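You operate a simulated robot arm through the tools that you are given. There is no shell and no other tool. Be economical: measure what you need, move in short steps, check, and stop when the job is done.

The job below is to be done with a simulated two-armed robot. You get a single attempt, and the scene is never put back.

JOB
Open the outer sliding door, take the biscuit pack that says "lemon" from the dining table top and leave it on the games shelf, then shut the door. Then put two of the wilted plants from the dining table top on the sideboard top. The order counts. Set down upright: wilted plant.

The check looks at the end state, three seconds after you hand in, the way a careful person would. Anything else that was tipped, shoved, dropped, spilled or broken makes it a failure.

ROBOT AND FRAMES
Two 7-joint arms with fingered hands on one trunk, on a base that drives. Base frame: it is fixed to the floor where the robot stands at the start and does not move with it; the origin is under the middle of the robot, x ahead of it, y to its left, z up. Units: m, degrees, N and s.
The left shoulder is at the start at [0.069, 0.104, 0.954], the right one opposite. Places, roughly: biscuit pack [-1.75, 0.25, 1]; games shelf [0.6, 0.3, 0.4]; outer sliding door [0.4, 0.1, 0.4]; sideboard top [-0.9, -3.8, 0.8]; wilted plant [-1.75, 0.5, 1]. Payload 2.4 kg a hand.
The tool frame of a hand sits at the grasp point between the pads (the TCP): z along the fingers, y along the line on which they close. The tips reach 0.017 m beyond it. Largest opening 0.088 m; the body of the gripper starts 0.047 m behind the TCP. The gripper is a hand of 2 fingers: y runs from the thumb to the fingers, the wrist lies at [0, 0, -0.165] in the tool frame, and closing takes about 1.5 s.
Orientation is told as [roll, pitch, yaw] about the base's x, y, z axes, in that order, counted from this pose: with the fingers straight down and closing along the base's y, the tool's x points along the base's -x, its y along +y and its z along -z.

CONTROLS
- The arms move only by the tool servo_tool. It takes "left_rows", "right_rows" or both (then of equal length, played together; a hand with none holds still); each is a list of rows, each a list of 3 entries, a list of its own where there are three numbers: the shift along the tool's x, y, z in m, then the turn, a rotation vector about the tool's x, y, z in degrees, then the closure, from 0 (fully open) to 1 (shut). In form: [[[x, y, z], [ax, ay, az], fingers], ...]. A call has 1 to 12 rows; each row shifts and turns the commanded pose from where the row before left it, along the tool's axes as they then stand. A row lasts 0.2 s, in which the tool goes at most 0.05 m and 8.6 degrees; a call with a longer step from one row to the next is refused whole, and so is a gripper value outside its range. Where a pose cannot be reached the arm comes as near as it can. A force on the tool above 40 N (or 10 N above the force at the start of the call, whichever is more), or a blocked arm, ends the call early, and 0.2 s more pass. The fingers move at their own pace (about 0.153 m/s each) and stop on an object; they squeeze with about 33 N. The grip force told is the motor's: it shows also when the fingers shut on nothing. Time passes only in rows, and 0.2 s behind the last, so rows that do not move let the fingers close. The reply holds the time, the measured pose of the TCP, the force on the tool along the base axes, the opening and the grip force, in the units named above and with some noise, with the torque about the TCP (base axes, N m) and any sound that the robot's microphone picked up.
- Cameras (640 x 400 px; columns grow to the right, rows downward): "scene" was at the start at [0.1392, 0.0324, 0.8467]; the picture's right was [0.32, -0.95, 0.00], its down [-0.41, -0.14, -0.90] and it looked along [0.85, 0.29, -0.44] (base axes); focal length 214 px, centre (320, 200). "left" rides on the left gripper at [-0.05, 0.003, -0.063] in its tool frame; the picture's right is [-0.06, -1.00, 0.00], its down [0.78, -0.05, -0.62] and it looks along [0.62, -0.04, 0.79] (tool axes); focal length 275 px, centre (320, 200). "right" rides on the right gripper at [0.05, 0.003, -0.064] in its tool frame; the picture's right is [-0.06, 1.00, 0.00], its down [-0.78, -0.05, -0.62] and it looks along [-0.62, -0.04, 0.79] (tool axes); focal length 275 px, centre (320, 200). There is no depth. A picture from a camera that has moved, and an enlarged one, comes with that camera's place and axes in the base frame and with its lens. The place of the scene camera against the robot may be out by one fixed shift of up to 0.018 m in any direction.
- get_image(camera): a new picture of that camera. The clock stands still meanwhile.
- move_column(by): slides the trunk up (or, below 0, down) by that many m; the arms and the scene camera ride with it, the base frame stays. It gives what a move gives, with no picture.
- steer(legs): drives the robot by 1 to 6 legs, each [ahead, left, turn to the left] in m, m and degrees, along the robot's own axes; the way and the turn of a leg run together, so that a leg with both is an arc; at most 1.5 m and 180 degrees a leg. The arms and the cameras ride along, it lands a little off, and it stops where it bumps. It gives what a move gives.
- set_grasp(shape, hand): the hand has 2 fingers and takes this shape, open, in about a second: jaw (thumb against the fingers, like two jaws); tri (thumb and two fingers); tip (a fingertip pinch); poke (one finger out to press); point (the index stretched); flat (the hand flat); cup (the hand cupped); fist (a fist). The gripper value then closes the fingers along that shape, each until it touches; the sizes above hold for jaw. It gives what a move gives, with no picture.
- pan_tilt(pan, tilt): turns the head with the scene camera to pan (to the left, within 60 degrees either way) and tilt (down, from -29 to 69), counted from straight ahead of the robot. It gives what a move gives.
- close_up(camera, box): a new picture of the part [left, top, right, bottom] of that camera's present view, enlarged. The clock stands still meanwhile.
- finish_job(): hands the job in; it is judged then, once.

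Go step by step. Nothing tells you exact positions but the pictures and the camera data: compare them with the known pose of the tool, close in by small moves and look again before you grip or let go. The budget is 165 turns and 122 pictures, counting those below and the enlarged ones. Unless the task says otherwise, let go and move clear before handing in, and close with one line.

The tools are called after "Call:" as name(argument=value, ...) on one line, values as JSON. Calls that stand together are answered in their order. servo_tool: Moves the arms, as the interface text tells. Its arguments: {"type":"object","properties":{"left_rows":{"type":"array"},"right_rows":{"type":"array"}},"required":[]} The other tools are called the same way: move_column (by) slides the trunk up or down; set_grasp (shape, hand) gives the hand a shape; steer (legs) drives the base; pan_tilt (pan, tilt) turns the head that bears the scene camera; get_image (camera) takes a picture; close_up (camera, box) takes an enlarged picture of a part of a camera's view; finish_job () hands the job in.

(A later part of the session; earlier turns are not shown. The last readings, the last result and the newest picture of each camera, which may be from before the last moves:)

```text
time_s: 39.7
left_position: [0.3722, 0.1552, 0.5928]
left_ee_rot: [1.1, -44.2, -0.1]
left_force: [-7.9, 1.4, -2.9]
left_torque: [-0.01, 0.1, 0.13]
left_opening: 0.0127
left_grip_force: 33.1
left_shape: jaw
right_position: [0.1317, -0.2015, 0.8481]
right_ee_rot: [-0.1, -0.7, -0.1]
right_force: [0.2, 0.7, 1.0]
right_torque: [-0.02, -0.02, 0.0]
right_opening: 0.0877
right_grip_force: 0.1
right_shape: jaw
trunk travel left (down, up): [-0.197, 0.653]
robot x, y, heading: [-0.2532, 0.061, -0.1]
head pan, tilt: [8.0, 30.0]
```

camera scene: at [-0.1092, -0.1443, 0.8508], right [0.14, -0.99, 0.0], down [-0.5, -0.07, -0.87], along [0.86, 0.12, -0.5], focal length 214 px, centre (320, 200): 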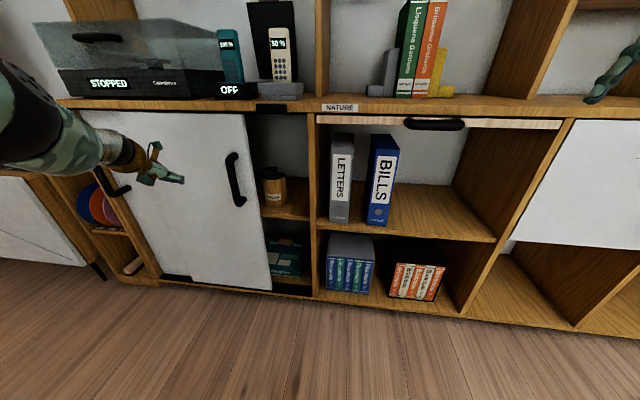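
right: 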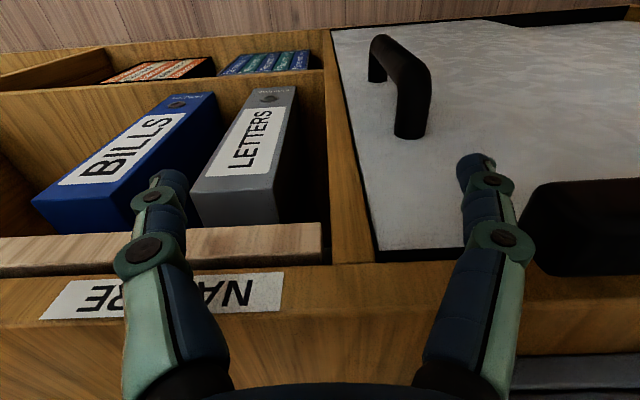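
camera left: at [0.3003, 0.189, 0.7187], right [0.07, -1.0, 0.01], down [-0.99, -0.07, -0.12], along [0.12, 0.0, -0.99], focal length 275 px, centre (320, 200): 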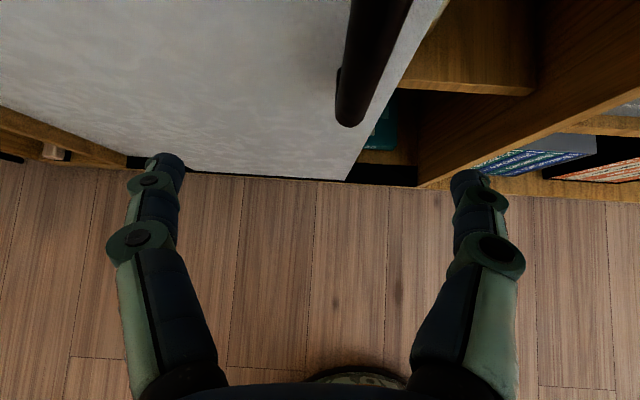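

Call:
servo_tool(left_rows=[[[0, 0, 0], [0, 0, 0], 0.5], [[0, 0, 0], [0, 0, 0], 0.5], [[-0.004, 0, 0.004], [0, 0, 0], 0.5], [[0, 0, 0], [0, 0, 0], 1], [[0, 0, 0], [0, 0, 0], 1], [[0, 0, 0], [0, 0, 0], 1], [[0, 0.01, 0], [0, 0, 0], 1], [[0, 0.02, 0], [0, 0, 0], 1], [[0, 0.02, 0], [0, 0, 0], 1], [[0, 0.02, 0], [0, 0, 0], 1], [[0, 0.02, 0], [0, 0, 0], 1], [[0, 0.01, 0], [0, 0, 0], 1]])

Call:
servo_tool(left_rows=[[[0, 0.02, 0], [0, 0, 0], 1], [[0, 0.02, 0], [0, 0, 0], 1], [[0, 0.02, 0], [0, 0, 0], 1], [[0, 0.01, 0], [0, 0, 0], 1], [[0, 0.01, 0], [0, 0, 0], 1]])

Call:
get_image(camera="scene")

```text
time_s: 42.3
left_position: [0.3766, 0.2525, 0.5942]
left_ee_rot: [1.1, -44.1, 0.0]
left_force: [3.0, -5.8, -5.4]
left_torque: [-0.17, -0.02, -0.09]
left_opening: 0.014
left_grip_force: 33.0
left_shape: jaw
right_position: [0.1324, -0.2015, 0.848]
right_ee_rot: [-0.1, -0.6, -0.1]
right_force: [0.1, -0.2, 0.0]
right_torque: [0.04, -0.01, -0.03]
right_opening: 0.0877
right_grip_force: 0.2
right_shape: jaw
trunk travel left (down, up): [-0.197, 0.653]
robot x, y, heading: [-0.2517, 0.0597, -0.1]
head pan, tilt: [8.0, 30.0]
```

```text
time_s: 43.5
left_position: [0.3768, 0.3363, 0.5975]
left_ee_rot: [1.3, -44.5, 0.0]
left_force: [-0.4, 0.2, -0.2]
left_torque: [-0.03, 0.02, 0.01]
left_opening: 0.0075
left_grip_force: 33.2
left_shape: jaw
right_position: [0.1321, -0.2, 0.8486]
right_ee_rot: [0.0, -0.7, 0.0]
right_force: [-0.5, -0.2, 0.2]
right_torque: [0.0, 0.01, 0.0]
right_opening: 0.0878
right_grip_force: 0.1
right_shape: jaw
trunk travel left (down, up): [-0.197, 0.653]
robot x, y, heading: [-0.2513, 0.0628, -0.1]
head pan, tilt: [8.0, 30.0]
```

```text
98 pictures are left
camera scene: at [-0.1083, 0.0755, 0.8508], right [0.14, -0.99, 0.0], down [-0.5, -0.07, -0.87], along [0.86, 0.12, -0.5], focal length 214 px, centre (320, 200)
```

scene: 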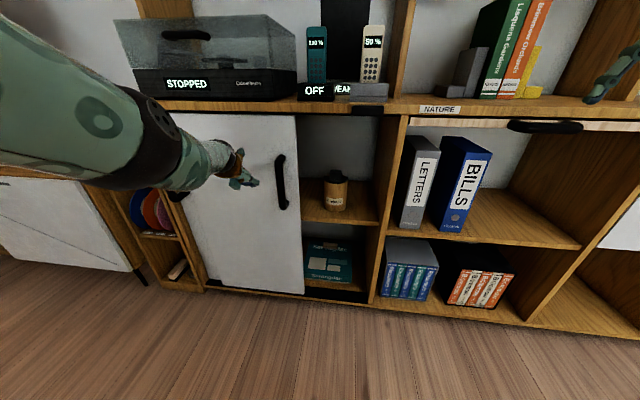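

The door is open to about 0.25 m, apparently stopped by the other door's handle. I'll zoom in on the shelves inside.

Call:
close_up(camera="scene", box=[270, 90, 430, 310])

Call:
servo_tool(left_rows=[[[0, 0, 0], [0, 0, 0], 0], [[0, 0, -0.03], [0, 0, 0], 0], [[0, 0, -0.04], [0, 0, 0], 0]])

```text
1.82 times, centred on (350, 200) of scene
camera zoom: at [-0.1083, 0.0755, 0.8508], right [0.14, -0.99, 0.0], down [-0.5, -0.07, -0.87], along [0.86, 0.12, -0.5], focal length 390 px, centre (266, 200)
```

zoom: 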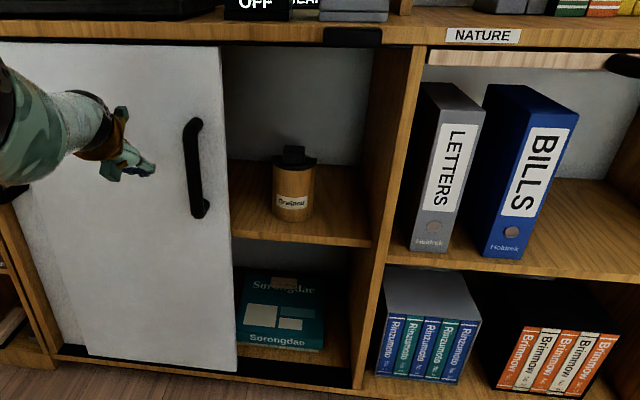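

```text
time_s: 44.3
left_position: [0.328, 0.3317, 0.6462]
left_ee_rot: [1.0, -44.2, -0.1]
left_force: [0.3, -0.2, 0.3]
left_torque: [-0.03, 0.0, 0.04]
left_opening: 0.0883
left_grip_force: 0.2
left_shape: jaw
right_position: [0.1329, -0.201, 0.8485]
right_ee_rot: [-0.1, -0.6, -0.1]
right_force: [-0.6, -1.1, 0.2]
right_torque: [0.01, 0.0, 0.0]
right_opening: 0.088
right_grip_force: 0.0
right_shape: jaw
trunk travel left (down, up): [-0.197, 0.653]
robot x, y, heading: [-0.2484, 0.0599, -0.4]
head pan, tilt: [8.0, 30.0]
```

I need to know which shelf is the games shelf, so I'll strafe right and look into the opening.

Call:
steer(legs=[[-0.05, -0.45, 0]])

Call:
pan_tilt(pan=40, tilt=22)

Call:
get_image(camera="scene")

Call:
get_image(camera="left")

```text
time_s: 47.0
left_position: [0.2777, -0.1153, 0.6476]
left_ee_rot: [1.1, -44.3, -0.1]
left_force: [0.1, 0.6, -0.2]
left_torque: [-0.04, 0.04, 0.0]
left_opening: 0.0879
left_grip_force: 0.1
left_shape: jaw
right_position: [0.0794, -0.6491, 0.848]
right_ee_rot: [-0.1, -0.6, -0.1]
right_force: [-0.1, -0.3, 0.4]
right_torque: [0.03, -0.02, -0.01]
right_opening: 0.088
right_grip_force: 0.1
right_shape: jaw
trunk travel left (down, up): [-0.197, 0.653]
robot x, y, heading: [-0.3008, -0.3884, -0.2]
head pan, tilt: [8.0, 30.0]
```

```text
time_s: 48.0
left_position: [0.2775, -0.1164, 0.6467]
left_ee_rot: [1.1, -44.3, -0.2]
left_force: [-0.8, 0.3, 0.6]
left_torque: [-0.01, 0.0, -0.01]
left_opening: 0.0879
left_grip_force: 0.1
left_shape: jaw
right_position: [0.0793, -0.6483, 0.8486]
right_ee_rot: [-0.1, -0.6, -0.4]
right_force: [0.1, -0.3, 0.1]
right_torque: [0.01, -0.02, 0.03]
right_opening: 0.0878
right_grip_force: 0.1
right_shape: jaw
trunk travel left (down, up): [-0.197, 0.653]
robot x, y, heading: [-0.3017, -0.3869, -0.3]
head pan, tilt: [40.0, 22.0]
```

```text
96 pictures are left
camera scene: at [-0.1786, -0.3249, 0.8636], right [0.64, -0.77, 0.0], down [-0.29, -0.24, -0.93], along [0.71, 0.59, -0.38], focal length 214 px, centre (320, 200)
```

scene: 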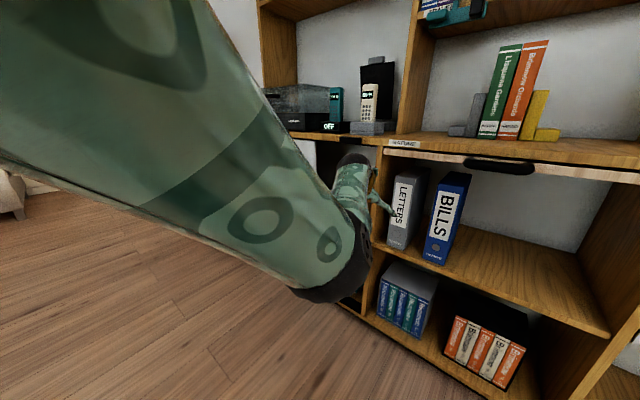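

```text
95 pictures are left
camera left: at [0.2676, -0.1131, 0.7265], right [0.05, -1.0, 0.03], down [-0.99, -0.06, -0.11], along [0.11, -0.02, -0.99], focal length 275 px, centre (320, 200)
```

left: 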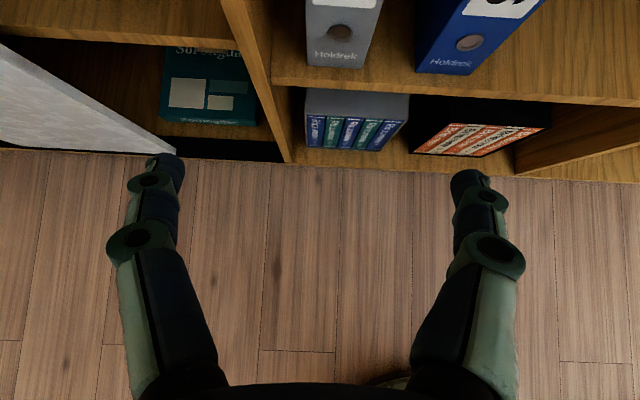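

Call:
servo_tool(left_rows=[[[0.0245, 0, -0.01], [0, 8.5, 0], 0], [[0.0245, 0, -0.01], [0, 8.5, 0], 0], [[0.0245, 0.02, -0.02], [0, 8.5, 0], 0], [[0.0245, 0.03, -0.02], [0, 8.5, 0], 0], [[0.0245, 0.03, -0.02], [0, 8.5, 0], 0], [[0.0, 0.03, -0.02], [0, 1.8, 0], 0], [[0.0, 0.03, -0.02], [0, 0, 0], 0], [[0.0, 0.03, -0.02], [0, 0, 0], 0]])

Call:
get_image(camera="scene")

```text
time_s: 49.8
left_position: [0.1379, 0.0529, 0.7263]
left_ee_rot: [0.7, 0.0, 0.5]
left_force: [-0.6, -0.1, 0.4]
left_torque: [0.01, 0.01, 0.0]
left_opening: 0.088
left_grip_force: 0.1
left_shape: jaw
right_position: [0.0814, -0.6483, 0.8489]
right_ee_rot: [-0.1, -0.6, -0.2]
right_force: [0.3, 0.2, -0.5]
right_torque: [-0.01, 0.01, -0.02]
right_opening: 0.0876
right_grip_force: 0.0
right_shape: jaw
trunk travel left (down, up): [-0.197, 0.653]
robot x, y, heading: [-0.3039, -0.3845, -0.1]
head pan, tilt: [40.0, 22.0]
```

```text
94 pictures are left
camera scene: at [-0.1786, -0.3249, 0.8636], right [0.64, -0.77, 0.0], down [-0.29, -0.24, -0.93], along [0.71, 0.59, -0.37], focal length 214 px, centre (320, 200)
```

scene: 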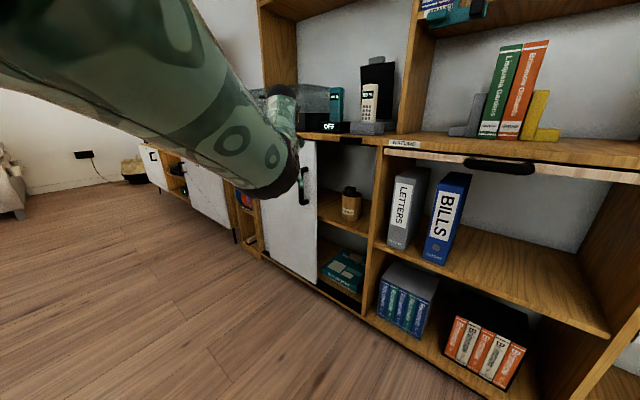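

Call:
close_up(camera="scene", box=[290, 120, 420, 310])

```text
2.11 times, centred on (355, 215) of scene
camera zoom: at [-0.1786, -0.3249, 0.8636], right [0.64, -0.77, 0.0], down [-0.29, -0.24, -0.93], along [0.71, 0.59, -0.37], focal length 452 px, centre (246, 168)
```

zoom: 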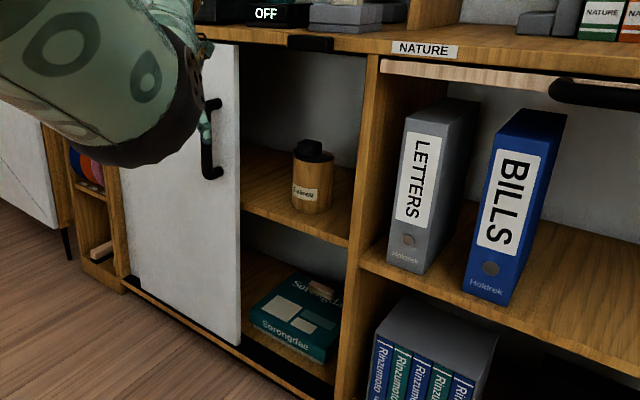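

The shelf name is still ambiguous, so I'll use the right hand's camera to look behind the door.

Call:
steer(legs=[[0, 0.45, 0]])

Call:
servo_tool(right_rows=[[[-0.0245, 0, 0.02], [0, -8.5, 0], 0], [[-0.0245, 0, 0.02], [0, -8.5, 0], 0], [[-0.0245, 0, 0.02], [0, -8.5, 0], 0], [[-0.0245, 0, 0.02], [0, -8.5, 0], 0], [[-0.01, 0, 0.0], [-5, 0, -6.2], 0], [[0.02, 0, 0.02], [-5, 0, -6.2], 0], [[0.02, 0, 0.02], [-5, 0, -6.2], 0], [[0.02, 0, 0.02], [-5, 0, -6.2], 0], [[0.02, 0, 0.02], [-5, 0, -6.2], 0], [[0.0, 0, 0.02], [-5, 0, -6.2], 0]])

Call:
get_image(camera="right")

```text
time_s: 52.5
left_position: [0.1413, 0.4963, 0.7237]
left_ee_rot: [0.8, 0.1, 0.5]
left_force: [-0.5, 0.3, -0.7]
left_torque: [0.0, 0.0, -0.01]
left_opening: 0.088
left_grip_force: 0.1
left_shape: jaw
right_position: [0.0823, -0.2047, 0.8484]
right_ee_rot: [-0.1, -0.5, -0.3]
right_force: [-0.8, -0.1, -1.1]
right_torque: [0.0, -0.01, -0.02]
right_opening: 0.0882
right_grip_force: 0.1
right_shape: jaw
trunk travel left (down, up): [-0.197, 0.653]
robot x, y, heading: [-0.299, 0.0553, -0.5]
head pan, tilt: [40.0, 22.0]
```

```text
time_s: 54.7
left_position: [0.1399, 0.4955, 0.7235]
left_ee_rot: [0.8, 0.0, 0.5]
left_force: [1.0, 0.7, 1.1]
left_torque: [0.0, 0.02, 0.02]
left_opening: 0.0879
left_grip_force: 0.0
left_shape: jaw
right_position: [0.1908, -0.2018, 0.6717]
right_ee_rot: [4.0, -36.0, 45.3]
right_force: [0.1, 0.3, -0.8]
right_torque: [0.02, -0.04, 0.02]
right_opening: 0.0879
right_grip_force: 0.1
right_shape: jaw
trunk travel left (down, up): [-0.197, 0.653]
robot x, y, heading: [-0.2992, 0.0569, -0.4]
head pan, tilt: [40.0, 22.0]
```

```text
92 pictures are left
camera right: at [0.139, -0.2586, 0.6918], right [-0.7, 0.71, 0.09], down [0.26, 0.13, 0.96], along [0.67, 0.69, -0.27], focal length 275 px, centre (320, 200)
```

right: 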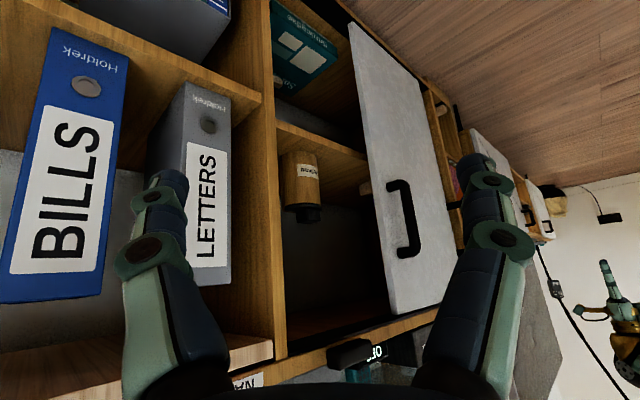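

Call:
servo_tool(right_rows=[[[-0.031, 0, 0.023], [0, 0, 0], 0], [[-0.031, 0, 0.023], [0, 0, 0], 0], [[-0.031, 0, 0.023], [0, 0, 0], 0], [[-0.031, 0, 0.023], [0, 0, 0], 0]])

Call:
get_image(camera="right")

```text
time_s: 55.7
left_position: [0.1415, 0.4958, 0.7261]
left_ee_rot: [0.8, 0.0, 0.5]
left_force: [-0.2, -0.4, 0.1]
left_torque: [0.02, 0.02, 0.01]
left_opening: 0.088
left_grip_force: 0.1
left_shape: jaw
right_position: [0.297, -0.0891, 0.6703]
right_ee_rot: [3.8, -35.9, 45.1]
right_force: [-0.4, 0.2, -0.3]
right_torque: [-0.03, 0.01, -0.02]
right_opening: 0.0877
right_grip_force: 0.1
right_shape: jaw
trunk travel left (down, up): [-0.197, 0.653]
robot x, y, heading: [-0.298, 0.0589, -0.3]
head pan, tilt: [40.0, 22.0]
```

```text
91 pictures are left
camera right: at [0.2433, -0.1449, 0.6901], right [-0.7, 0.71, 0.09], down [0.26, 0.13, 0.96], along [0.67, 0.69, -0.28], focal length 275 px, centre (320, 200)
```

right: 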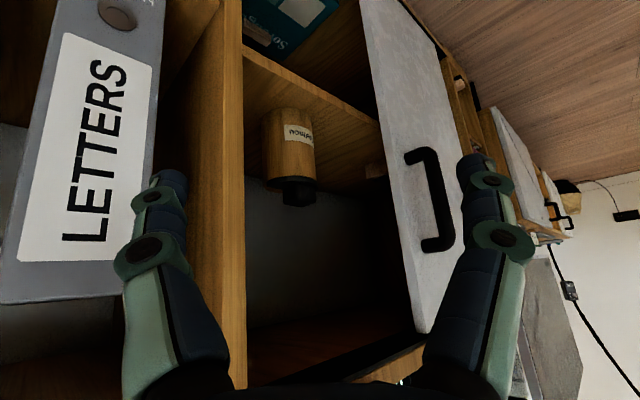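

Call:
close_up(camera="right", box=[230, 0, 430, 220])

```text
1.82 times, centred on (330, 110) of right
camera zoom: at [0.2433, -0.1449, 0.6901], right [-0.7, 0.71, 0.09], down [0.26, 0.13, 0.96], along [0.67, 0.69, -0.28], focal length 500 px, centre (302, 364)
```

zoom: 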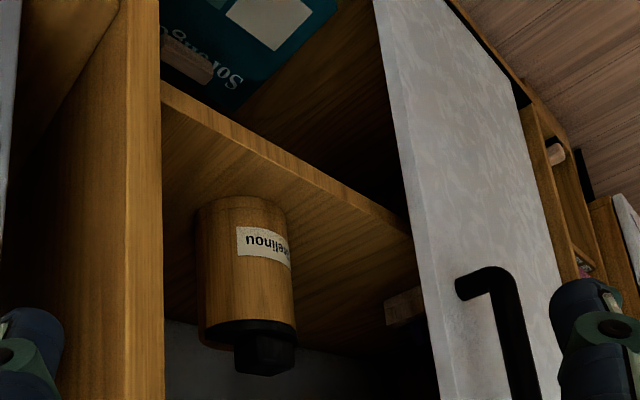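

Call:
servo_tool(right_rows=[[[0, 0, 0], [-4.4, 0, -6.1], 0], [[0, 0, 0], [-4.4, 0, -6.1], 0], [[0, 0, 0], [-4.4, 0, -6.1], 0], [[0, 0, 0], [-4.4, 0, -6.1], 0], [[-0.02, -0.01, 0.023], [0, 0, 0], 0], [[-0.02, -0.01, 0.023], [0, 0, 0], 0], [[-0.02, -0.01, 0.023], [0, 0, 0], 0]])

Call:
get_image(camera="right")

```text
time_s: 57.3
left_position: [0.139, 0.4958, 0.7247]
left_ee_rot: [0.7, 0.0, 0.5]
left_force: [0.0, -0.2, 0.1]
left_torque: [0.02, 0.02, -0.01]
left_opening: 0.088
left_grip_force: 0.0
left_shape: jaw
right_position: [0.2871, -0.0282, 0.6844]
right_ee_rot: [3.4, -37.2, 71.8]
right_force: [-0.9, -0.5, 0.7]
right_torque: [0.0, 0.02, 0.02]
right_opening: 0.088
right_grip_force: 0.1
right_shape: jaw
right hand out of reach, approached as far as the arm can: row 3, 4, 5, 6, 7
trunk travel left (down, up): [-0.197, 0.653]
robot x, y, heading: [-0.2982, 0.0565, -0.3]
head pan, tilt: [40.0, 22.0]
```

```text
89 pictures are left
camera right: at [0.2657, -0.1032, 0.7036], right [-0.94, 0.32, 0.08], down [0.16, 0.21, 0.96], along [0.3, 0.92, -0.25], focal length 275 px, centre (320, 200)
```

right: 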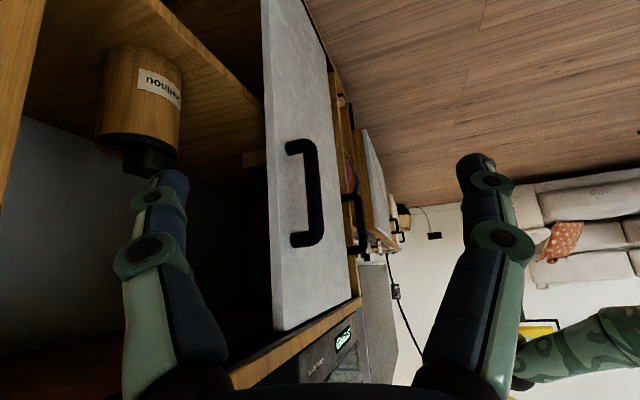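

The door is fully open and its edge touches the other handle. The middle board measures about z 0.43, which matches the stated 0.4 for the games shelf, so I'll use that one. I'll fold the right arm back and turn to look at the table.

Call:
servo_tool(right_rows=[[[0.02, 0, -0.02], [4.8, 0, 6.4], 0], [[0.02, 0, -0.02], [4.8, 0, 6.4], 0], [[0.02, 0, -0.02], [4.8, 0, 6.4], 0], [[0.02, 0, -0.02], [4.8, 0, 6.4], 0], [[0.02, 0, -0.02], [4.8, 0, 6.4], 0], [[0, -0.02, -0.02], [4.8, 0, 6.4], 0], [[0, -0.02, -0.02], [4.8, 0, 6.4], 0], [[0.02, -0.02, 0], [4.8, 0, 6.4], 0], [[0.02, -0.02, 0], [4.8, 0, 6.4], 0]])

Call:
servo_tool(right_rows=[[[0.0245, 0, -0.01], [0, 8, 0], 0], [[0.0245, 0, -0.01], [0, 8, 0], 0], [[0.0245, 0, -0.01], [0, 8, 0], 0], [[0.0245, 0, -0.01], [0, 8, 0], 0], [[0.01, 0, -0.01], [0, 5, 0], 0]])

Call:
steer(legs=[[-0.3, 0, 0], [0, 0, 170]])

Call:
pan_tilt(pan=0, tilt=15)

Call:
get_image(camera="scene")

```text
time_s: 59.3
left_position: [0.141, 0.4965, 0.7252]
left_ee_rot: [0.8, -0.1, 0.6]
left_force: [-0.8, 0.8, -0.3]
left_torque: [0.0, -0.02, 0.0]
left_opening: 0.0878
left_grip_force: 0.0
left_shape: jaw
right_position: [0.194, -0.237, 0.7127]
right_ee_rot: [1.5, -34.6, 0.7]
right_force: [0.1, -0.9, -0.2]
right_torque: [-0.02, -0.02, 0.03]
right_opening: 0.0879
right_grip_force: 0.0
right_shape: jaw
trunk travel left (down, up): [-0.197, 0.653]
robot x, y, heading: [-0.3022, 0.0563, -0.5]
head pan, tilt: [40.0, 22.0]
```

```text
time_s: 60.5
left_position: [0.1395, 0.4962, 0.7254]
left_ee_rot: [0.8, 0.0, 0.5]
left_force: [0.0, -0.4, -0.1]
left_torque: [0.0, 0.0, -0.01]
left_opening: 0.0879
left_grip_force: 0.1
left_shape: jaw
right_position: [0.0773, -0.2419, 0.722]
right_ee_rot: [1.2, 2.8, 1.9]
right_force: [-0.2, 0.2, -0.8]
right_torque: [0.01, -0.04, 0.01]
right_opening: 0.0878
right_grip_force: 0.1
right_shape: jaw
trunk travel left (down, up): [-0.197, 0.653]
robot x, y, heading: [-0.3013, 0.06, -0.6]
head pan, tilt: [40.0, 22.0]
```

```text
time_s: 69.4
left_position: [-1.1098, -0.2841, 0.7262]
left_ee_rot: [0.8, 0.1, 169.0]
left_force: [0.8, -0.4, -0.8]
left_torque: [0.03, 0.04, 0.0]
left_opening: 0.0883
left_grip_force: 0.0
left_shape: jaw
right_position: [-0.902, 0.4272, 0.7219]
right_ee_rot: [1.3, 2.6, 170.2]
right_force: [0.7, -0.5, 0.6]
right_torque: [0.0, 0.01, -0.01]
right_opening: 0.088
right_grip_force: 0.0
right_shape: jaw
trunk travel left (down, up): [-0.197, 0.653]
robot x, y, heading: [-0.5936, 0.0628, 168.1]
head pan, tilt: [40.0, 22.0]
```

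```text
time_s: 70.5
left_position: [-1.1108, -0.2811, 0.725]
left_ee_rot: [0.9, 0.1, 168.9]
left_force: [0.2, -0.3, -0.1]
left_torque: [0.02, 0.03, -0.01]
left_opening: 0.088
left_grip_force: 0.1
left_shape: jaw
right_position: [-0.9007, 0.4267, 0.7228]
right_ee_rot: [1.3, 2.5, 170.3]
right_force: [0.4, 0.0, -0.4]
right_torque: [0.0, -0.02, 0.01]
right_opening: 0.0877
right_grip_force: 0.1
right_shape: jaw
trunk travel left (down, up): [-0.197, 0.653]
robot x, y, heading: [-0.5906, 0.0567, 168.0]
head pan, tilt: [0.0, 15.0]
```

```text
88 pictures are left
camera scene: at [-0.706, 0.0891, 0.8749], right [0.21, 0.98, 0.0], down [0.25, -0.05, -0.97], along [-0.95, 0.2, -0.26], focal length 214 px, centre (320, 200)
```

scene: 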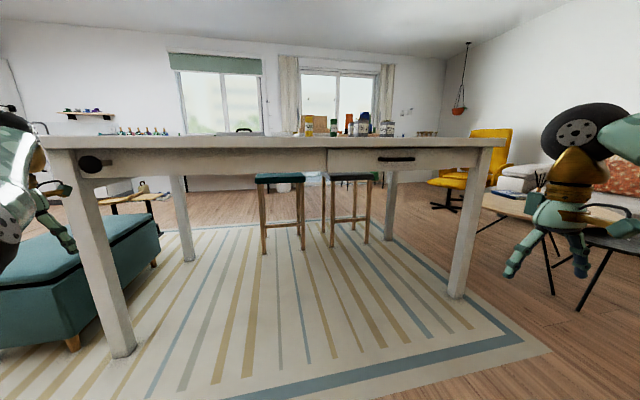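

I've turned around; the table's near edge is at about x -1.6 with the items above it. I'll raise the trunk so I can look down on them.

Call:
move_column(by=0.35)

Call:
steer(legs=[[0.3, 0, 12]])

Call:
pan_tilt(pan=0, tilt=30)

Call:
get_image(camera="scene")

```text
time_s: 73.9
left_position: [-1.1104, -0.2817, 1.0741]
left_ee_rot: [0.8, -0.1, 168.9]
left_force: [0.3, 0.5, 0.5]
left_torque: [0.0, 0.02, 0.01]
left_opening: 0.0881
left_grip_force: 0.0
left_shape: jaw
right_position: [-0.9014, 0.4275, 1.0725]
right_ee_rot: [1.4, 2.7, 170.2]
right_force: [0.0, 0.0, -0.6]
right_torque: [0.0, 0.05, -0.02]
right_opening: 0.088
right_grip_force: 0.0
right_shape: jaw
trunk travel left (down, up): [-0.547, 0.303]
robot x, y, heading: [-0.5926, 0.0635, 168.4]
head pan, tilt: [0.0, 15.0]
```

```text
time_s: 75.9
left_position: [-1.3255, -0.3476, 1.0749]
left_ee_rot: [0.7, 0.0, -179.5]
left_force: [0.4, -0.1, -0.2]
left_torque: [-0.03, 0.0, -0.04]
left_opening: 0.0881
left_grip_force: 0.0
left_shape: jaw
right_position: [-1.2623, 0.3894, 1.0715]
right_ee_rot: [1.3, 2.6, -178.3]
right_force: [-0.4, 0.4, -0.3]
right_torque: [-0.02, -0.04, 0.01]
right_opening: 0.0881
right_grip_force: 0.0
right_shape: jaw
trunk travel left (down, up): [-0.547, 0.303]
robot x, y, heading: [-0.8843, 0.0954, 179.8]
head pan, tilt: [0.0, 15.0]
```

```text
time_s: 76.7
left_position: [-1.3265, -0.3476, 1.0742]
left_ee_rot: [0.8, 0.0, -179.5]
left_force: [-0.1, -0.8, -0.3]
left_torque: [0.01, 0.03, -0.01]
left_opening: 0.0879
left_grip_force: 0.1
left_shape: jaw
right_position: [-1.2644, 0.3883, 1.0724]
right_ee_rot: [1.3, 2.5, -178.3]
right_force: [-0.2, 0.7, -0.1]
right_torque: [0.01, 0.0, -0.02]
right_opening: 0.0877
right_grip_force: 0.0
right_shape: jaw
trunk travel left (down, up): [-0.547, 0.303]
robot x, y, heading: [-0.8837, 0.0926, 179.8]
head pan, tilt: [0.0, 30.0]
```

```text
87 pictures are left
camera scene: at [-0.9894, 0.0942, 1.2019], right [0.01, 1.0, 0.0], down [0.5, 0.0, -0.87], along [-0.87, 0.0, -0.5], focal length 214 px, centre (320, 200)
```

scene: 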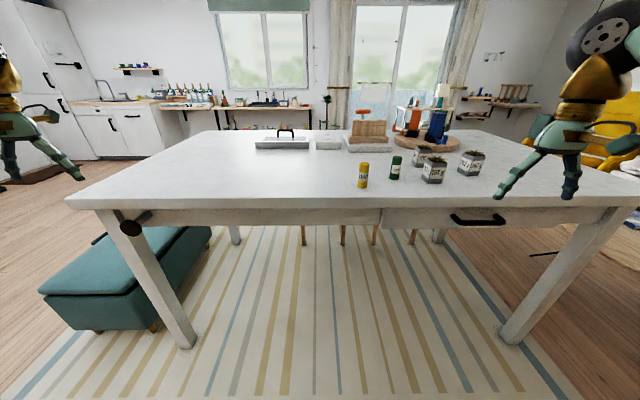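

Call:
close_up(camera="scene", box=[330, 90, 510, 200])

```text
3.56 times, centred on (420, 145) of scene
camera zoom: at [-0.9894, 0.0942, 1.2019], right [0.01, 1.0, 0.0], down [0.5, 0.0, -0.87], along [-0.87, 0.0, -0.5], focal length 763 px, centre (-36, 396)
```

zoom: 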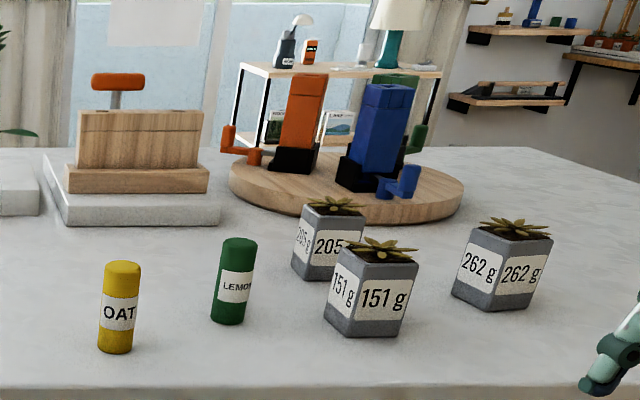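

The green pack reads LEMON and stands at about (-1.68, 0.355); three potted plants are to its right. I'll line up for a 45° grasp with the left hand.

Call:
steer(legs=[[0.15, -0.45, 0]])

Call:
servo_tool(left_rows=[[[-0.023, 0, 0], [0, -8.2, 0], 0], [[-0.023, 0, 0], [0, -8.2, 0], 0], [[-0.023, 0, 0], [0, -8.2, 0], 0], [[-0.023, 0, 0], [0, -8.2, 0], 0], [[-0.023, 0, 0], [0, -8.2, 0], 0], [[0, -0.04, 0], [0, -3.5, 0], 0], [[0, -0.04, 0], [0, 0, 0], 0], [[0, -0.04, 0], [0, 0, 0], 0], [[0, -0.04, 0], [0, 0, 0], 0], [[0, -0.04, 0], [0, 0, 0], 0], [[0, -0.04, 0], [0, 0, 0], 0]])

Call:
pan_tilt(pan=0, tilt=35)

Call:
get_image(camera="scene")

Call:
get_image(camera="left")

```text
time_s: 79.5
left_position: [-1.4762, 0.1089, 1.0749]
left_ee_rot: [0.8, 0.0, -179.6]
left_force: [0.2, -0.8, -0.7]
left_torque: [0.03, -0.03, 0.0]
left_opening: 0.0881
left_grip_force: 0.1
left_shape: jaw
right_position: [-1.4118, 0.8453, 1.0724]
right_ee_rot: [1.2, 2.5, -178.2]
right_force: [0.4, -0.3, -0.2]
right_torque: [0.0, -0.04, 0.0]
right_opening: 0.0881
right_grip_force: 0.0
right_shape: jaw
trunk travel left (down, up): [-0.547, 0.303]
robot x, y, heading: [-1.034, 0.5471, 179.9]
head pan, tilt: [0.0, 30.0]
```

```text
time_s: 81.9
left_position: [-1.5842, 0.3512, 1.1039]
left_ee_rot: [1.0, -44.5, 179.6]
left_force: [0.5, 0.3, 0.5]
left_torque: [0.02, -0.03, 0.0]
left_opening: 0.0881
left_grip_force: 0.0
left_shape: jaw
right_position: [-1.4127, 0.8464, 1.0722]
right_ee_rot: [1.3, 2.5, -178.2]
right_force: [0.3, 0.7, 0.2]
right_torque: [-0.01, -0.02, -0.04]
right_opening: 0.0879
right_grip_force: 0.1
right_shape: jaw
trunk travel left (down, up): [-0.547, 0.303]
robot x, y, heading: [-1.0337, 0.5485, 179.5]
head pan, tilt: [0.0, 30.0]
```

```text
time_s: 82.6
left_position: [-1.584, 0.3503, 1.1051]
left_ee_rot: [1.1, -44.5, 179.8]
left_force: [0.0, 0.0, 0.0]
left_torque: [0.0, 0.0, 0.0]
left_opening: 0.088
left_grip_force: 0.1
left_shape: jaw
right_position: [-1.4127, 0.8454, 1.0735]
right_ee_rot: [1.2, 2.5, -178.2]
right_force: [0.0, 0.4, 0.4]
right_torque: [-0.02, -0.01, -0.02]
right_opening: 0.0877
right_grip_force: 0.1
right_shape: jaw
trunk travel left (down, up): [-0.547, 0.303]
robot x, y, heading: [-1.0398, 0.5442, 179.6]
head pan, tilt: [0.0, 35.0]
```

```text
85 pictures are left
camera scene: at [-1.1365, 0.5502, 1.1941], right [0.01, 1.0, 0.0], down [0.57, 0.0, -0.82], along [-0.82, 0.01, -0.57], focal length 214 px, centre (320, 200)
```

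scene: 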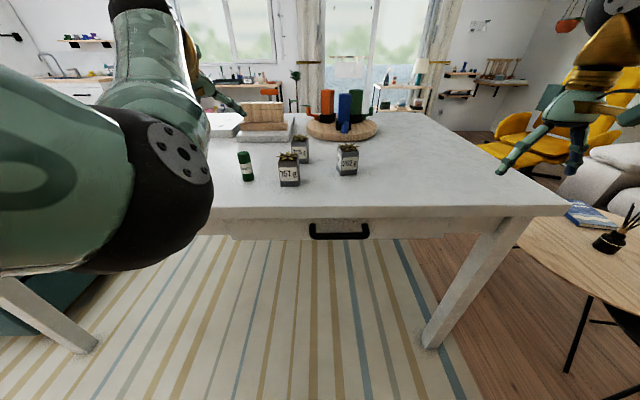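

```text
84 pictures are left
camera left: at [-1.5771, 0.3484, 1.1837], right [-0.05, 1.0, 0.03], down [0.99, 0.06, -0.11], along [-0.11, 0.02, -0.99], focal length 275 px, centre (320, 200)
```

left: 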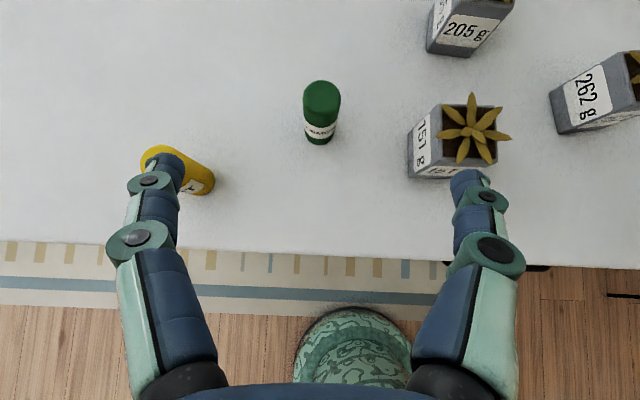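

Lemon pack base is at about (-1.68, 0.351), on the table surface at z 0.895. I'll approach at 45° and check before closing.

Call:
servo_tool(left_rows=[[[0.024, 0, 0.01], [0, 0, 0], 0], [[0.023, 0, 0.01], [0, 0, 0], 0], [[0, 0, 0.035], [0, 0, 0], 0], [[0, 0, 0.035], [0, 0, 0], 0], [[0, 0, 0.035], [0, 0, 0], 0], [[0, 0, 0.035], [0, 0, 0], 0]])

Call:
get_image(camera="left")

```text
time_s: 84.0
left_position: [-1.6469, 0.3431, 0.9751]
left_ee_rot: [1.1, -44.6, 179.7]
left_force: [-0.2, 0.9, -0.1]
left_torque: [0.04, 0.0, 0.0]
left_opening: 0.0882
left_grip_force: 0.0
left_shape: jaw
left hand out of reach, approached as far as the arm can: row 6
right_position: [-1.4123, 0.8458, 1.0723]
right_ee_rot: [1.3, 2.6, -178.3]
right_force: [0.3, -0.3, 0.0]
right_torque: [-0.04, 0.0, 0.0]
right_opening: 0.0878
right_grip_force: 0.0
right_shape: jaw
trunk travel left (down, up): [-0.547, 0.303]
robot x, y, heading: [-1.0372, 0.5485, 179.6]
head pan, tilt: [0.0, 35.0]
```

```text
83 pictures are left
camera left: at [-1.6383, 0.3423, 1.0546], right [-0.05, 1.0, 0.03], down [0.99, 0.06, -0.11], along [-0.11, 0.02, -0.99], focal length 275 px, centre (320, 200)
```

left: 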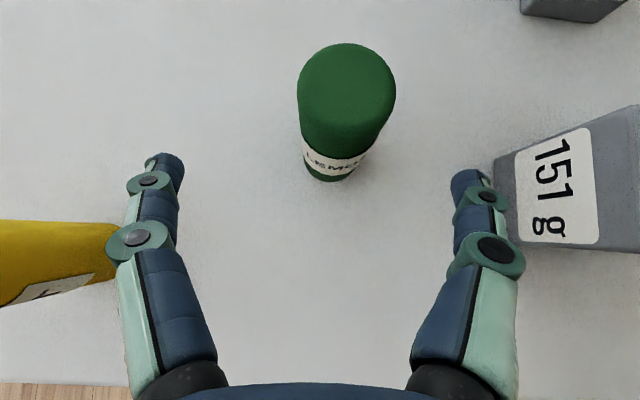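

The arm is near its reach limit, so I'll lower the trunk slightly and drive forward a little.

Call:
move_column(by=-0.035)

Call:
servo_tool(left_rows=[[[0, -0.006, 0], [0, 0, 0], 0]])

Call:
steer(legs=[[0.035, 0, 0]])

Call:
get_image(camera="left")

```text
time_s: 84.8
left_position: [-1.6455, 0.3459, 0.9377]
left_ee_rot: [1.0, -44.4, 179.8]
left_force: [0.1, 0.8, -0.1]
left_torque: [0.0, 0.0, 0.01]
left_opening: 0.088
left_grip_force: 0.0
left_shape: jaw
right_position: [-1.4131, 0.8461, 1.0383]
right_ee_rot: [1.3, 2.5, -178.2]
right_force: [-0.3, 0.5, 0.0]
right_torque: [0.02, 0.02, -0.04]
right_opening: 0.0879
right_grip_force: 0.0
right_shape: jaw
trunk travel left (down, up): [-0.512, 0.338]
robot x, y, heading: [-1.0384, 0.5477, 179.6]
head pan, tilt: [0.0, 35.0]
```

```text
time_s: 85.2
left_position: [-1.6464, 0.3518, 0.9368]
left_ee_rot: [1.1, -44.5, 179.7]
left_force: [-0.3, 0.2, 0.2]
left_torque: [0.01, 0.02, -0.01]
left_opening: 0.0878
left_grip_force: 0.0
left_shape: jaw
right_position: [-1.4123, 0.8455, 1.0374]
right_ee_rot: [1.2, 2.6, -178.3]
right_force: [0.6, 0.3, 0.8]
right_torque: [0.01, 0.01, 0.02]
right_opening: 0.0881
right_grip_force: 0.0
right_shape: jaw
trunk travel left (down, up): [-0.512, 0.338]
robot x, y, heading: [-1.0343, 0.5488, 179.7]
head pan, tilt: [0.0, 35.0]
```

```text
time_s: 86.0
left_position: [-1.6812, 0.3518, 0.9379]
left_ee_rot: [1.1, -44.5, 179.8]
left_force: [0.0, 1.0, -0.2]
left_torque: [0.0, -0.02, -0.02]
left_opening: 0.0881
left_grip_force: 0.1
left_shape: jaw
right_position: [-1.4489, 0.8463, 1.0375]
right_ee_rot: [1.3, 2.7, -178.3]
right_force: [-0.2, -1.1, 0.2]
right_torque: [0.03, -0.03, 0.0]
right_opening: 0.0878
right_grip_force: 0.1
right_shape: jaw
trunk travel left (down, up): [-0.512, 0.338]
robot x, y, heading: [-1.0691, 0.5475, 179.5]
head pan, tilt: [0.0, 35.0]
```

```text
82 pictures are left
camera left: at [-1.6731, 0.3497, 1.0173], right [-0.05, 1.0, 0.03], down [0.99, 0.06, -0.11], along [-0.11, 0.02, -0.99], focal length 275 px, centre (320, 200)
```

left: 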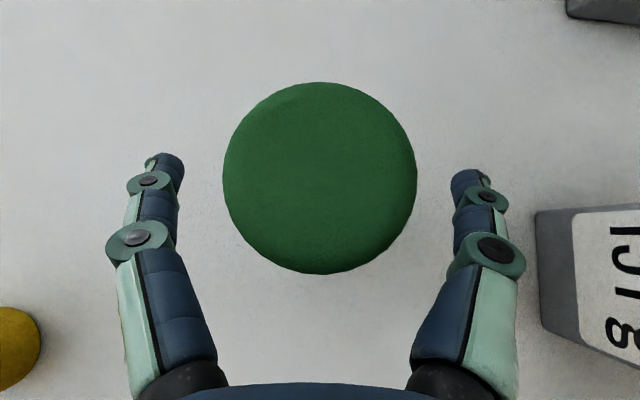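

Centred. Closing and lifting.

Call:
servo_tool(left_rows=[[[0, 0, 0], [0, 0, 0], 0.5], [[0, 0, 0], [0, 0, 0], 1], [[0, 0, 0], [0, 0, 0], 1], [[0, 0, 0], [0, 0, 0], 1], [[0, 0, 0], [0, 0, 0], 1]])

Call:
move_column(by=0.1)

Call:
get_image(camera="left")

```text
time_s: 87.2
left_position: [-1.6809, 0.3503, 0.9384]
left_ee_rot: [0.9, -44.5, 179.8]
left_force: [0.4, -1.2, 1.7]
left_torque: [-0.02, 0.0, 0.0]
left_opening: 0.0039
left_grip_force: 33.1
left_shape: jaw
right_position: [-1.4459, 0.8461, 1.0366]
right_ee_rot: [1.4, 2.4, -178.2]
right_force: [0.1, -0.4, 0.5]
right_torque: [0.04, 0.01, -0.04]
right_opening: 0.0878
right_grip_force: 0.1
right_shape: jaw
trunk travel left (down, up): [-0.512, 0.338]
robot x, y, heading: [-1.0703, 0.5447, 179.5]
head pan, tilt: [0.0, 35.0]
```

```text
time_s: 88.6
left_position: [-1.679, 0.3502, 1.0389]
left_ee_rot: [0.9, -44.5, 179.8]
left_force: [0.0, -0.3, -0.1]
left_torque: [0.01, 0.05, 0.0]
left_opening: 0.004
left_grip_force: 33.5
left_shape: jaw
right_position: [-1.4464, 0.845, 1.1379]
right_ee_rot: [1.2, 2.6, -178.2]
right_force: [0.0, -0.5, 0.0]
right_torque: [0.01, 0.01, 0.03]
right_opening: 0.0876
right_grip_force: 0.1
right_shape: jaw
trunk travel left (down, up): [-0.612, 0.238]
robot x, y, heading: [-1.0705, 0.5473, 179.9]
head pan, tilt: [0.0, 35.0]
```

```text
81 pictures are left
camera left: at [-1.6711, 0.3495, 1.1189], right [-0.05, 1.0, 0.03], down [0.99, 0.06, -0.11], along [-0.11, 0.03, -0.99], focal length 275 px, centre (320, 200)
```

left: 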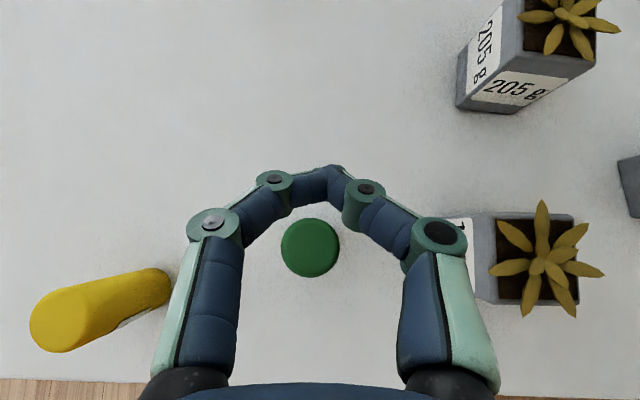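

The pack was only nudged about 2 cm and is still standing; the curled fingers closed around it without pinching. I'll try the fingertip-pinch shape and see how it closes.

Call:
set_grasp(hand="left", shape="tip")

Call:
get_image(camera="left")

Call:
servo_tool(left_rows=[[[0, 0, 0], [0, 0, 0], 0.5], [[0, 0, 0], [0, 0, 0], 0.5], [[0, 0, 0], [0, 0, 0], 0.5], [[0, 0, 0], [0, 0, 0], 0.5]])

Call:
get_image(camera="left")

```text
time_s: 89.5
left_position: [-1.6799, 0.3521, 1.0389]
left_ee_rot: [1.0, -44.7, 179.9]
left_force: [-0.1, 0.2, 0.4]
left_torque: [0.02, -0.01, 0.0]
left_opening: 0.088
left_grip_force: 0.0
left_shape: tip
right_position: [-1.4465, 0.8454, 1.1373]
right_ee_rot: [1.3, 2.6, -178.3]
right_force: [0.3, -0.5, -0.2]
right_torque: [0.01, 0.0, 0.02]
right_opening: 0.0879
right_grip_force: 0.0
right_shape: jaw
trunk travel left (down, up): [-0.612, 0.238]
robot x, y, heading: [-1.0701, 0.5471, 179.8]
head pan, tilt: [0.0, 35.0]
```

```text
80 pictures are left
camera left: at [-1.6711, 0.3493, 1.119], right [-0.05, 1.0, 0.03], down [0.99, 0.06, -0.11], along [-0.11, 0.03, -0.99], focal length 275 px, centre (320, 200)
```

left: 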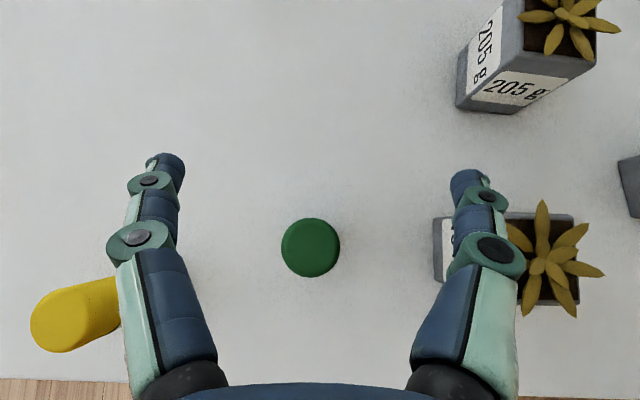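

```text
time_s: 90.5
left_position: [-1.6802, 0.3515, 1.039]
left_ee_rot: [1.0, -44.6, 179.9]
left_force: [-0.2, -1.0, -0.5]
left_torque: [0.0, -0.01, 0.0]
left_opening: 0.0445
left_grip_force: 0.1
left_shape: tip
right_position: [-1.447, 0.8445, 1.1377]
right_ee_rot: [1.3, 2.5, -178.2]
right_force: [0.3, 0.6, -0.1]
right_torque: [0.0, -0.01, 0.01]
right_opening: 0.0877
right_grip_force: 0.0
right_shape: jaw
trunk travel left (down, up): [-0.612, 0.238]
robot x, y, heading: [-1.0701, 0.5476, 179.8]
head pan, tilt: [0.0, 35.0]
```

```text
79 pictures are left
camera left: at [-1.6711, 0.3493, 1.119], right [-0.05, 1.0, 0.03], down [0.99, 0.06, -0.11], along [-0.11, 0.03, -0.99], focal length 275 px, centre (320, 200)
```

left: 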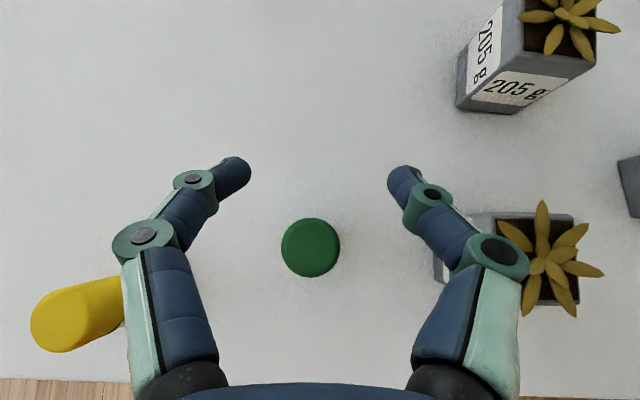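

The fingers are hinged, so the pinch is at the very tips, about 13 mm beyond the TCP. I'll back off so the tips straddle the pack's axis, then lower.

Call:
steer(legs=[[-0.028, 0, 0]])

Call:
servo_tool(left_rows=[[[0, 0, 0], [0, 0, 0], 0], [[0, 0, 0], [0, 0, 0], 0]])

Call:
move_column(by=-0.05)

Call:
get_image(camera="left")

```text
time_s: 91.3
left_position: [-1.6508, 0.3507, 1.04]
left_ee_rot: [0.9, -44.6, 179.9]
left_force: [-0.2, -0.7, -0.1]
left_torque: [-0.02, 0.01, -0.02]
left_opening: 0.0443
left_grip_force: 0.0
left_shape: tip
right_position: [-1.4175, 0.8447, 1.1391]
right_ee_rot: [1.3, 2.5, -178.2]
right_force: [-0.3, 0.9, 0.1]
right_torque: [0.01, -0.01, -0.02]
right_opening: 0.0879
right_grip_force: 0.0
right_shape: jaw
trunk travel left (down, up): [-0.612, 0.238]
robot x, y, heading: [-1.0401, 0.5478, 179.7]
head pan, tilt: [0.0, 35.0]
```

```text
time_s: 91.9
left_position: [-1.6515, 0.3515, 1.0397]
left_ee_rot: [1.0, -44.4, 179.8]
left_force: [0.2, 0.6, -0.1]
left_torque: [-0.02, 0.0, 0.02]
left_opening: 0.0878
left_grip_force: 0.0
left_shape: tip
right_position: [-1.4199, 0.8446, 1.1383]
right_ee_rot: [1.2, 2.6, -178.3]
right_force: [0.1, -0.6, 0.3]
right_torque: [0.01, 0.03, -0.02]
right_opening: 0.0877
right_grip_force: 0.0
right_shape: jaw
trunk travel left (down, up): [-0.612, 0.238]
robot x, y, heading: [-1.0438, 0.5444, 179.6]
head pan, tilt: [0.0, 35.0]
```

```text
time_s: 92.8
left_position: [-1.6508, 0.3503, 0.9891]
left_ee_rot: [1.0, -44.6, 179.9]
left_force: [0.3, -1.1, 1.0]
left_torque: [0.03, -0.01, 0.03]
left_opening: 0.0881
left_grip_force: 0.1
left_shape: tip
right_position: [-1.4194, 0.8456, 1.0878]
right_ee_rot: [1.2, 2.6, -178.2]
right_force: [0.5, -0.2, -0.3]
right_torque: [0.01, 0.0, -0.01]
right_opening: 0.0877
right_grip_force: 0.1
right_shape: jaw
trunk travel left (down, up): [-0.562, 0.288]
robot x, y, heading: [-1.0402, 0.5449, 179.5]
head pan, tilt: [0.0, 35.0]
```

```text
78 pictures are left
camera left: at [-1.6427, 0.3491, 1.069], right [-0.05, 1.0, 0.03], down [0.99, 0.06, -0.11], along [-0.11, 0.03, -0.99], focal length 275 px, centre (320, 200)
```

left: 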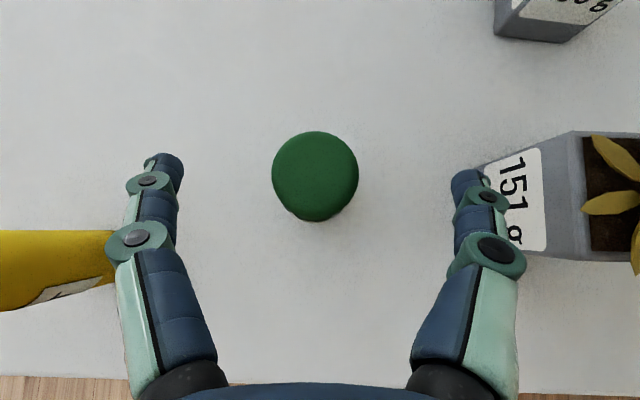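

Call:
move_column(by=-0.042)

Call:
servo_tool(left_rows=[[[0, 0, 0], [0, 0, 0], 0.3], [[0, 0, 0], [0, 0, 0], 0.6], [[0, 0, 0], [0, 0, 0], 0.8], [[0, 0, 0], [0, 0, 0], 1], [[0, 0, 0], [0, 0, 0], 1], [[0, 0, 0], [0, 0, 0], 1]])

Call:
get_image(camera="left")

```text
time_s: 93.7
left_position: [-1.6509, 0.35, 0.9465]
left_ee_rot: [1.0, -44.6, 179.8]
left_force: [-0.5, -0.1, 0.1]
left_torque: [0.02, -0.02, -0.01]
left_opening: 0.0881
left_grip_force: 0.0
left_shape: tip
right_position: [-1.4195, 0.8463, 1.0461]
right_ee_rot: [1.3, 2.5, -178.1]
right_force: [-0.2, -0.1, -0.1]
right_torque: [0.0, -0.01, -0.01]
right_opening: 0.0881
right_grip_force: 0.1
right_shape: jaw
trunk travel left (down, up): [-0.52, 0.33]
robot x, y, heading: [-1.0455, 0.545, 179.8]
head pan, tilt: [0.0, 35.0]
```

```text
time_s: 95.1
left_position: [-1.6513, 0.3498, 0.9474]
left_ee_rot: [0.9, -44.6, 179.8]
left_force: [-0.6, 0.0, 0.4]
left_torque: [-0.02, 0.01, 0.01]
left_opening: 0.0248
left_grip_force: 32.8
left_shape: tip
right_position: [-1.4193, 0.8462, 1.0464]
right_ee_rot: [1.2, 2.5, -178.2]
right_force: [0.5, -0.5, -0.2]
right_torque: [-0.02, 0.0, 0.01]
right_opening: 0.0881
right_grip_force: 0.0
right_shape: jaw
trunk travel left (down, up): [-0.52, 0.33]
robot x, y, heading: [-1.0443, 0.5493, 179.6]
head pan, tilt: [0.0, 35.0]
```

```text
77 pictures are left
camera left: at [-1.6429, 0.3491, 1.0269], right [-0.05, 1.0, 0.03], down [0.99, 0.06, -0.11], along [-0.11, 0.03, -0.99], focal length 275 px, centre (320, 200)
```

left: 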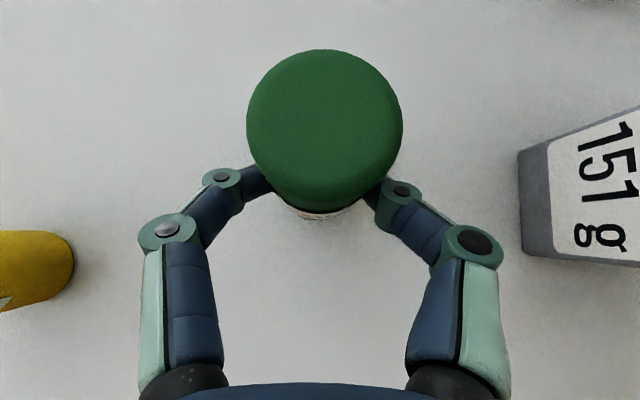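

Held slightly on the near side of the pack. I'll reopen, go 6 mm further and close again for a better pinch.

Call:
servo_tool(left_rows=[[[0, 0, 0], [0, 0, 0], 0.3], [[0, 0, 0], [0, 0, 0], 0.3], [[-0.0043, 0, 0.0043], [0, 0, 0], 0.3], [[0, 0, 0], [0, 0, 0], 0.6], [[0, 0, 0], [0, 0, 0], 0.8], [[0, 0, 0], [0, 0, 0], 1], [[0, 0, 0], [0, 0, 0], 1], [[0, 0, 0], [0, 0, 0], 1]])

Call:
get_image(camera="left")

```text
time_s: 96.9
left_position: [-1.6552, 0.3501, 0.9486]
left_ee_rot: [1.0, -44.6, 179.9]
left_force: [0.3, -0.2, 0.4]
left_torque: [0.01, 0.01, 0.02]
left_opening: 0.0257
left_grip_force: 33.4
left_shape: tip
left hand out of reach, approached as far as the arm can: row 3
right_position: [-1.4189, 0.8457, 1.045]
right_ee_rot: [1.3, 2.4, -178.2]
right_force: [-0.6, -0.1, -0.3]
right_torque: [0.01, -0.01, -0.01]
right_opening: 0.0881
right_grip_force: 0.0
right_shape: jaw
trunk travel left (down, up): [-0.52, 0.33]
robot x, y, heading: [-1.0398, 0.5472, 179.6]
head pan, tilt: [0.0, 35.0]
```

```text
76 pictures are left
camera left: at [-1.6461, 0.349, 1.0281], right [-0.05, 1.0, 0.03], down [0.99, 0.06, -0.11], along [-0.11, 0.03, -0.99], focal length 275 px, centre (320, 200)
```

left: 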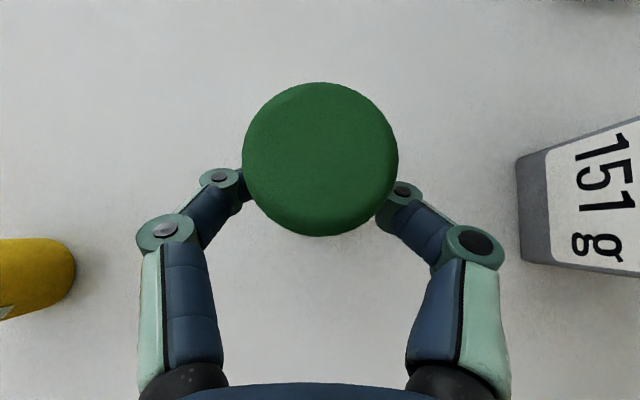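

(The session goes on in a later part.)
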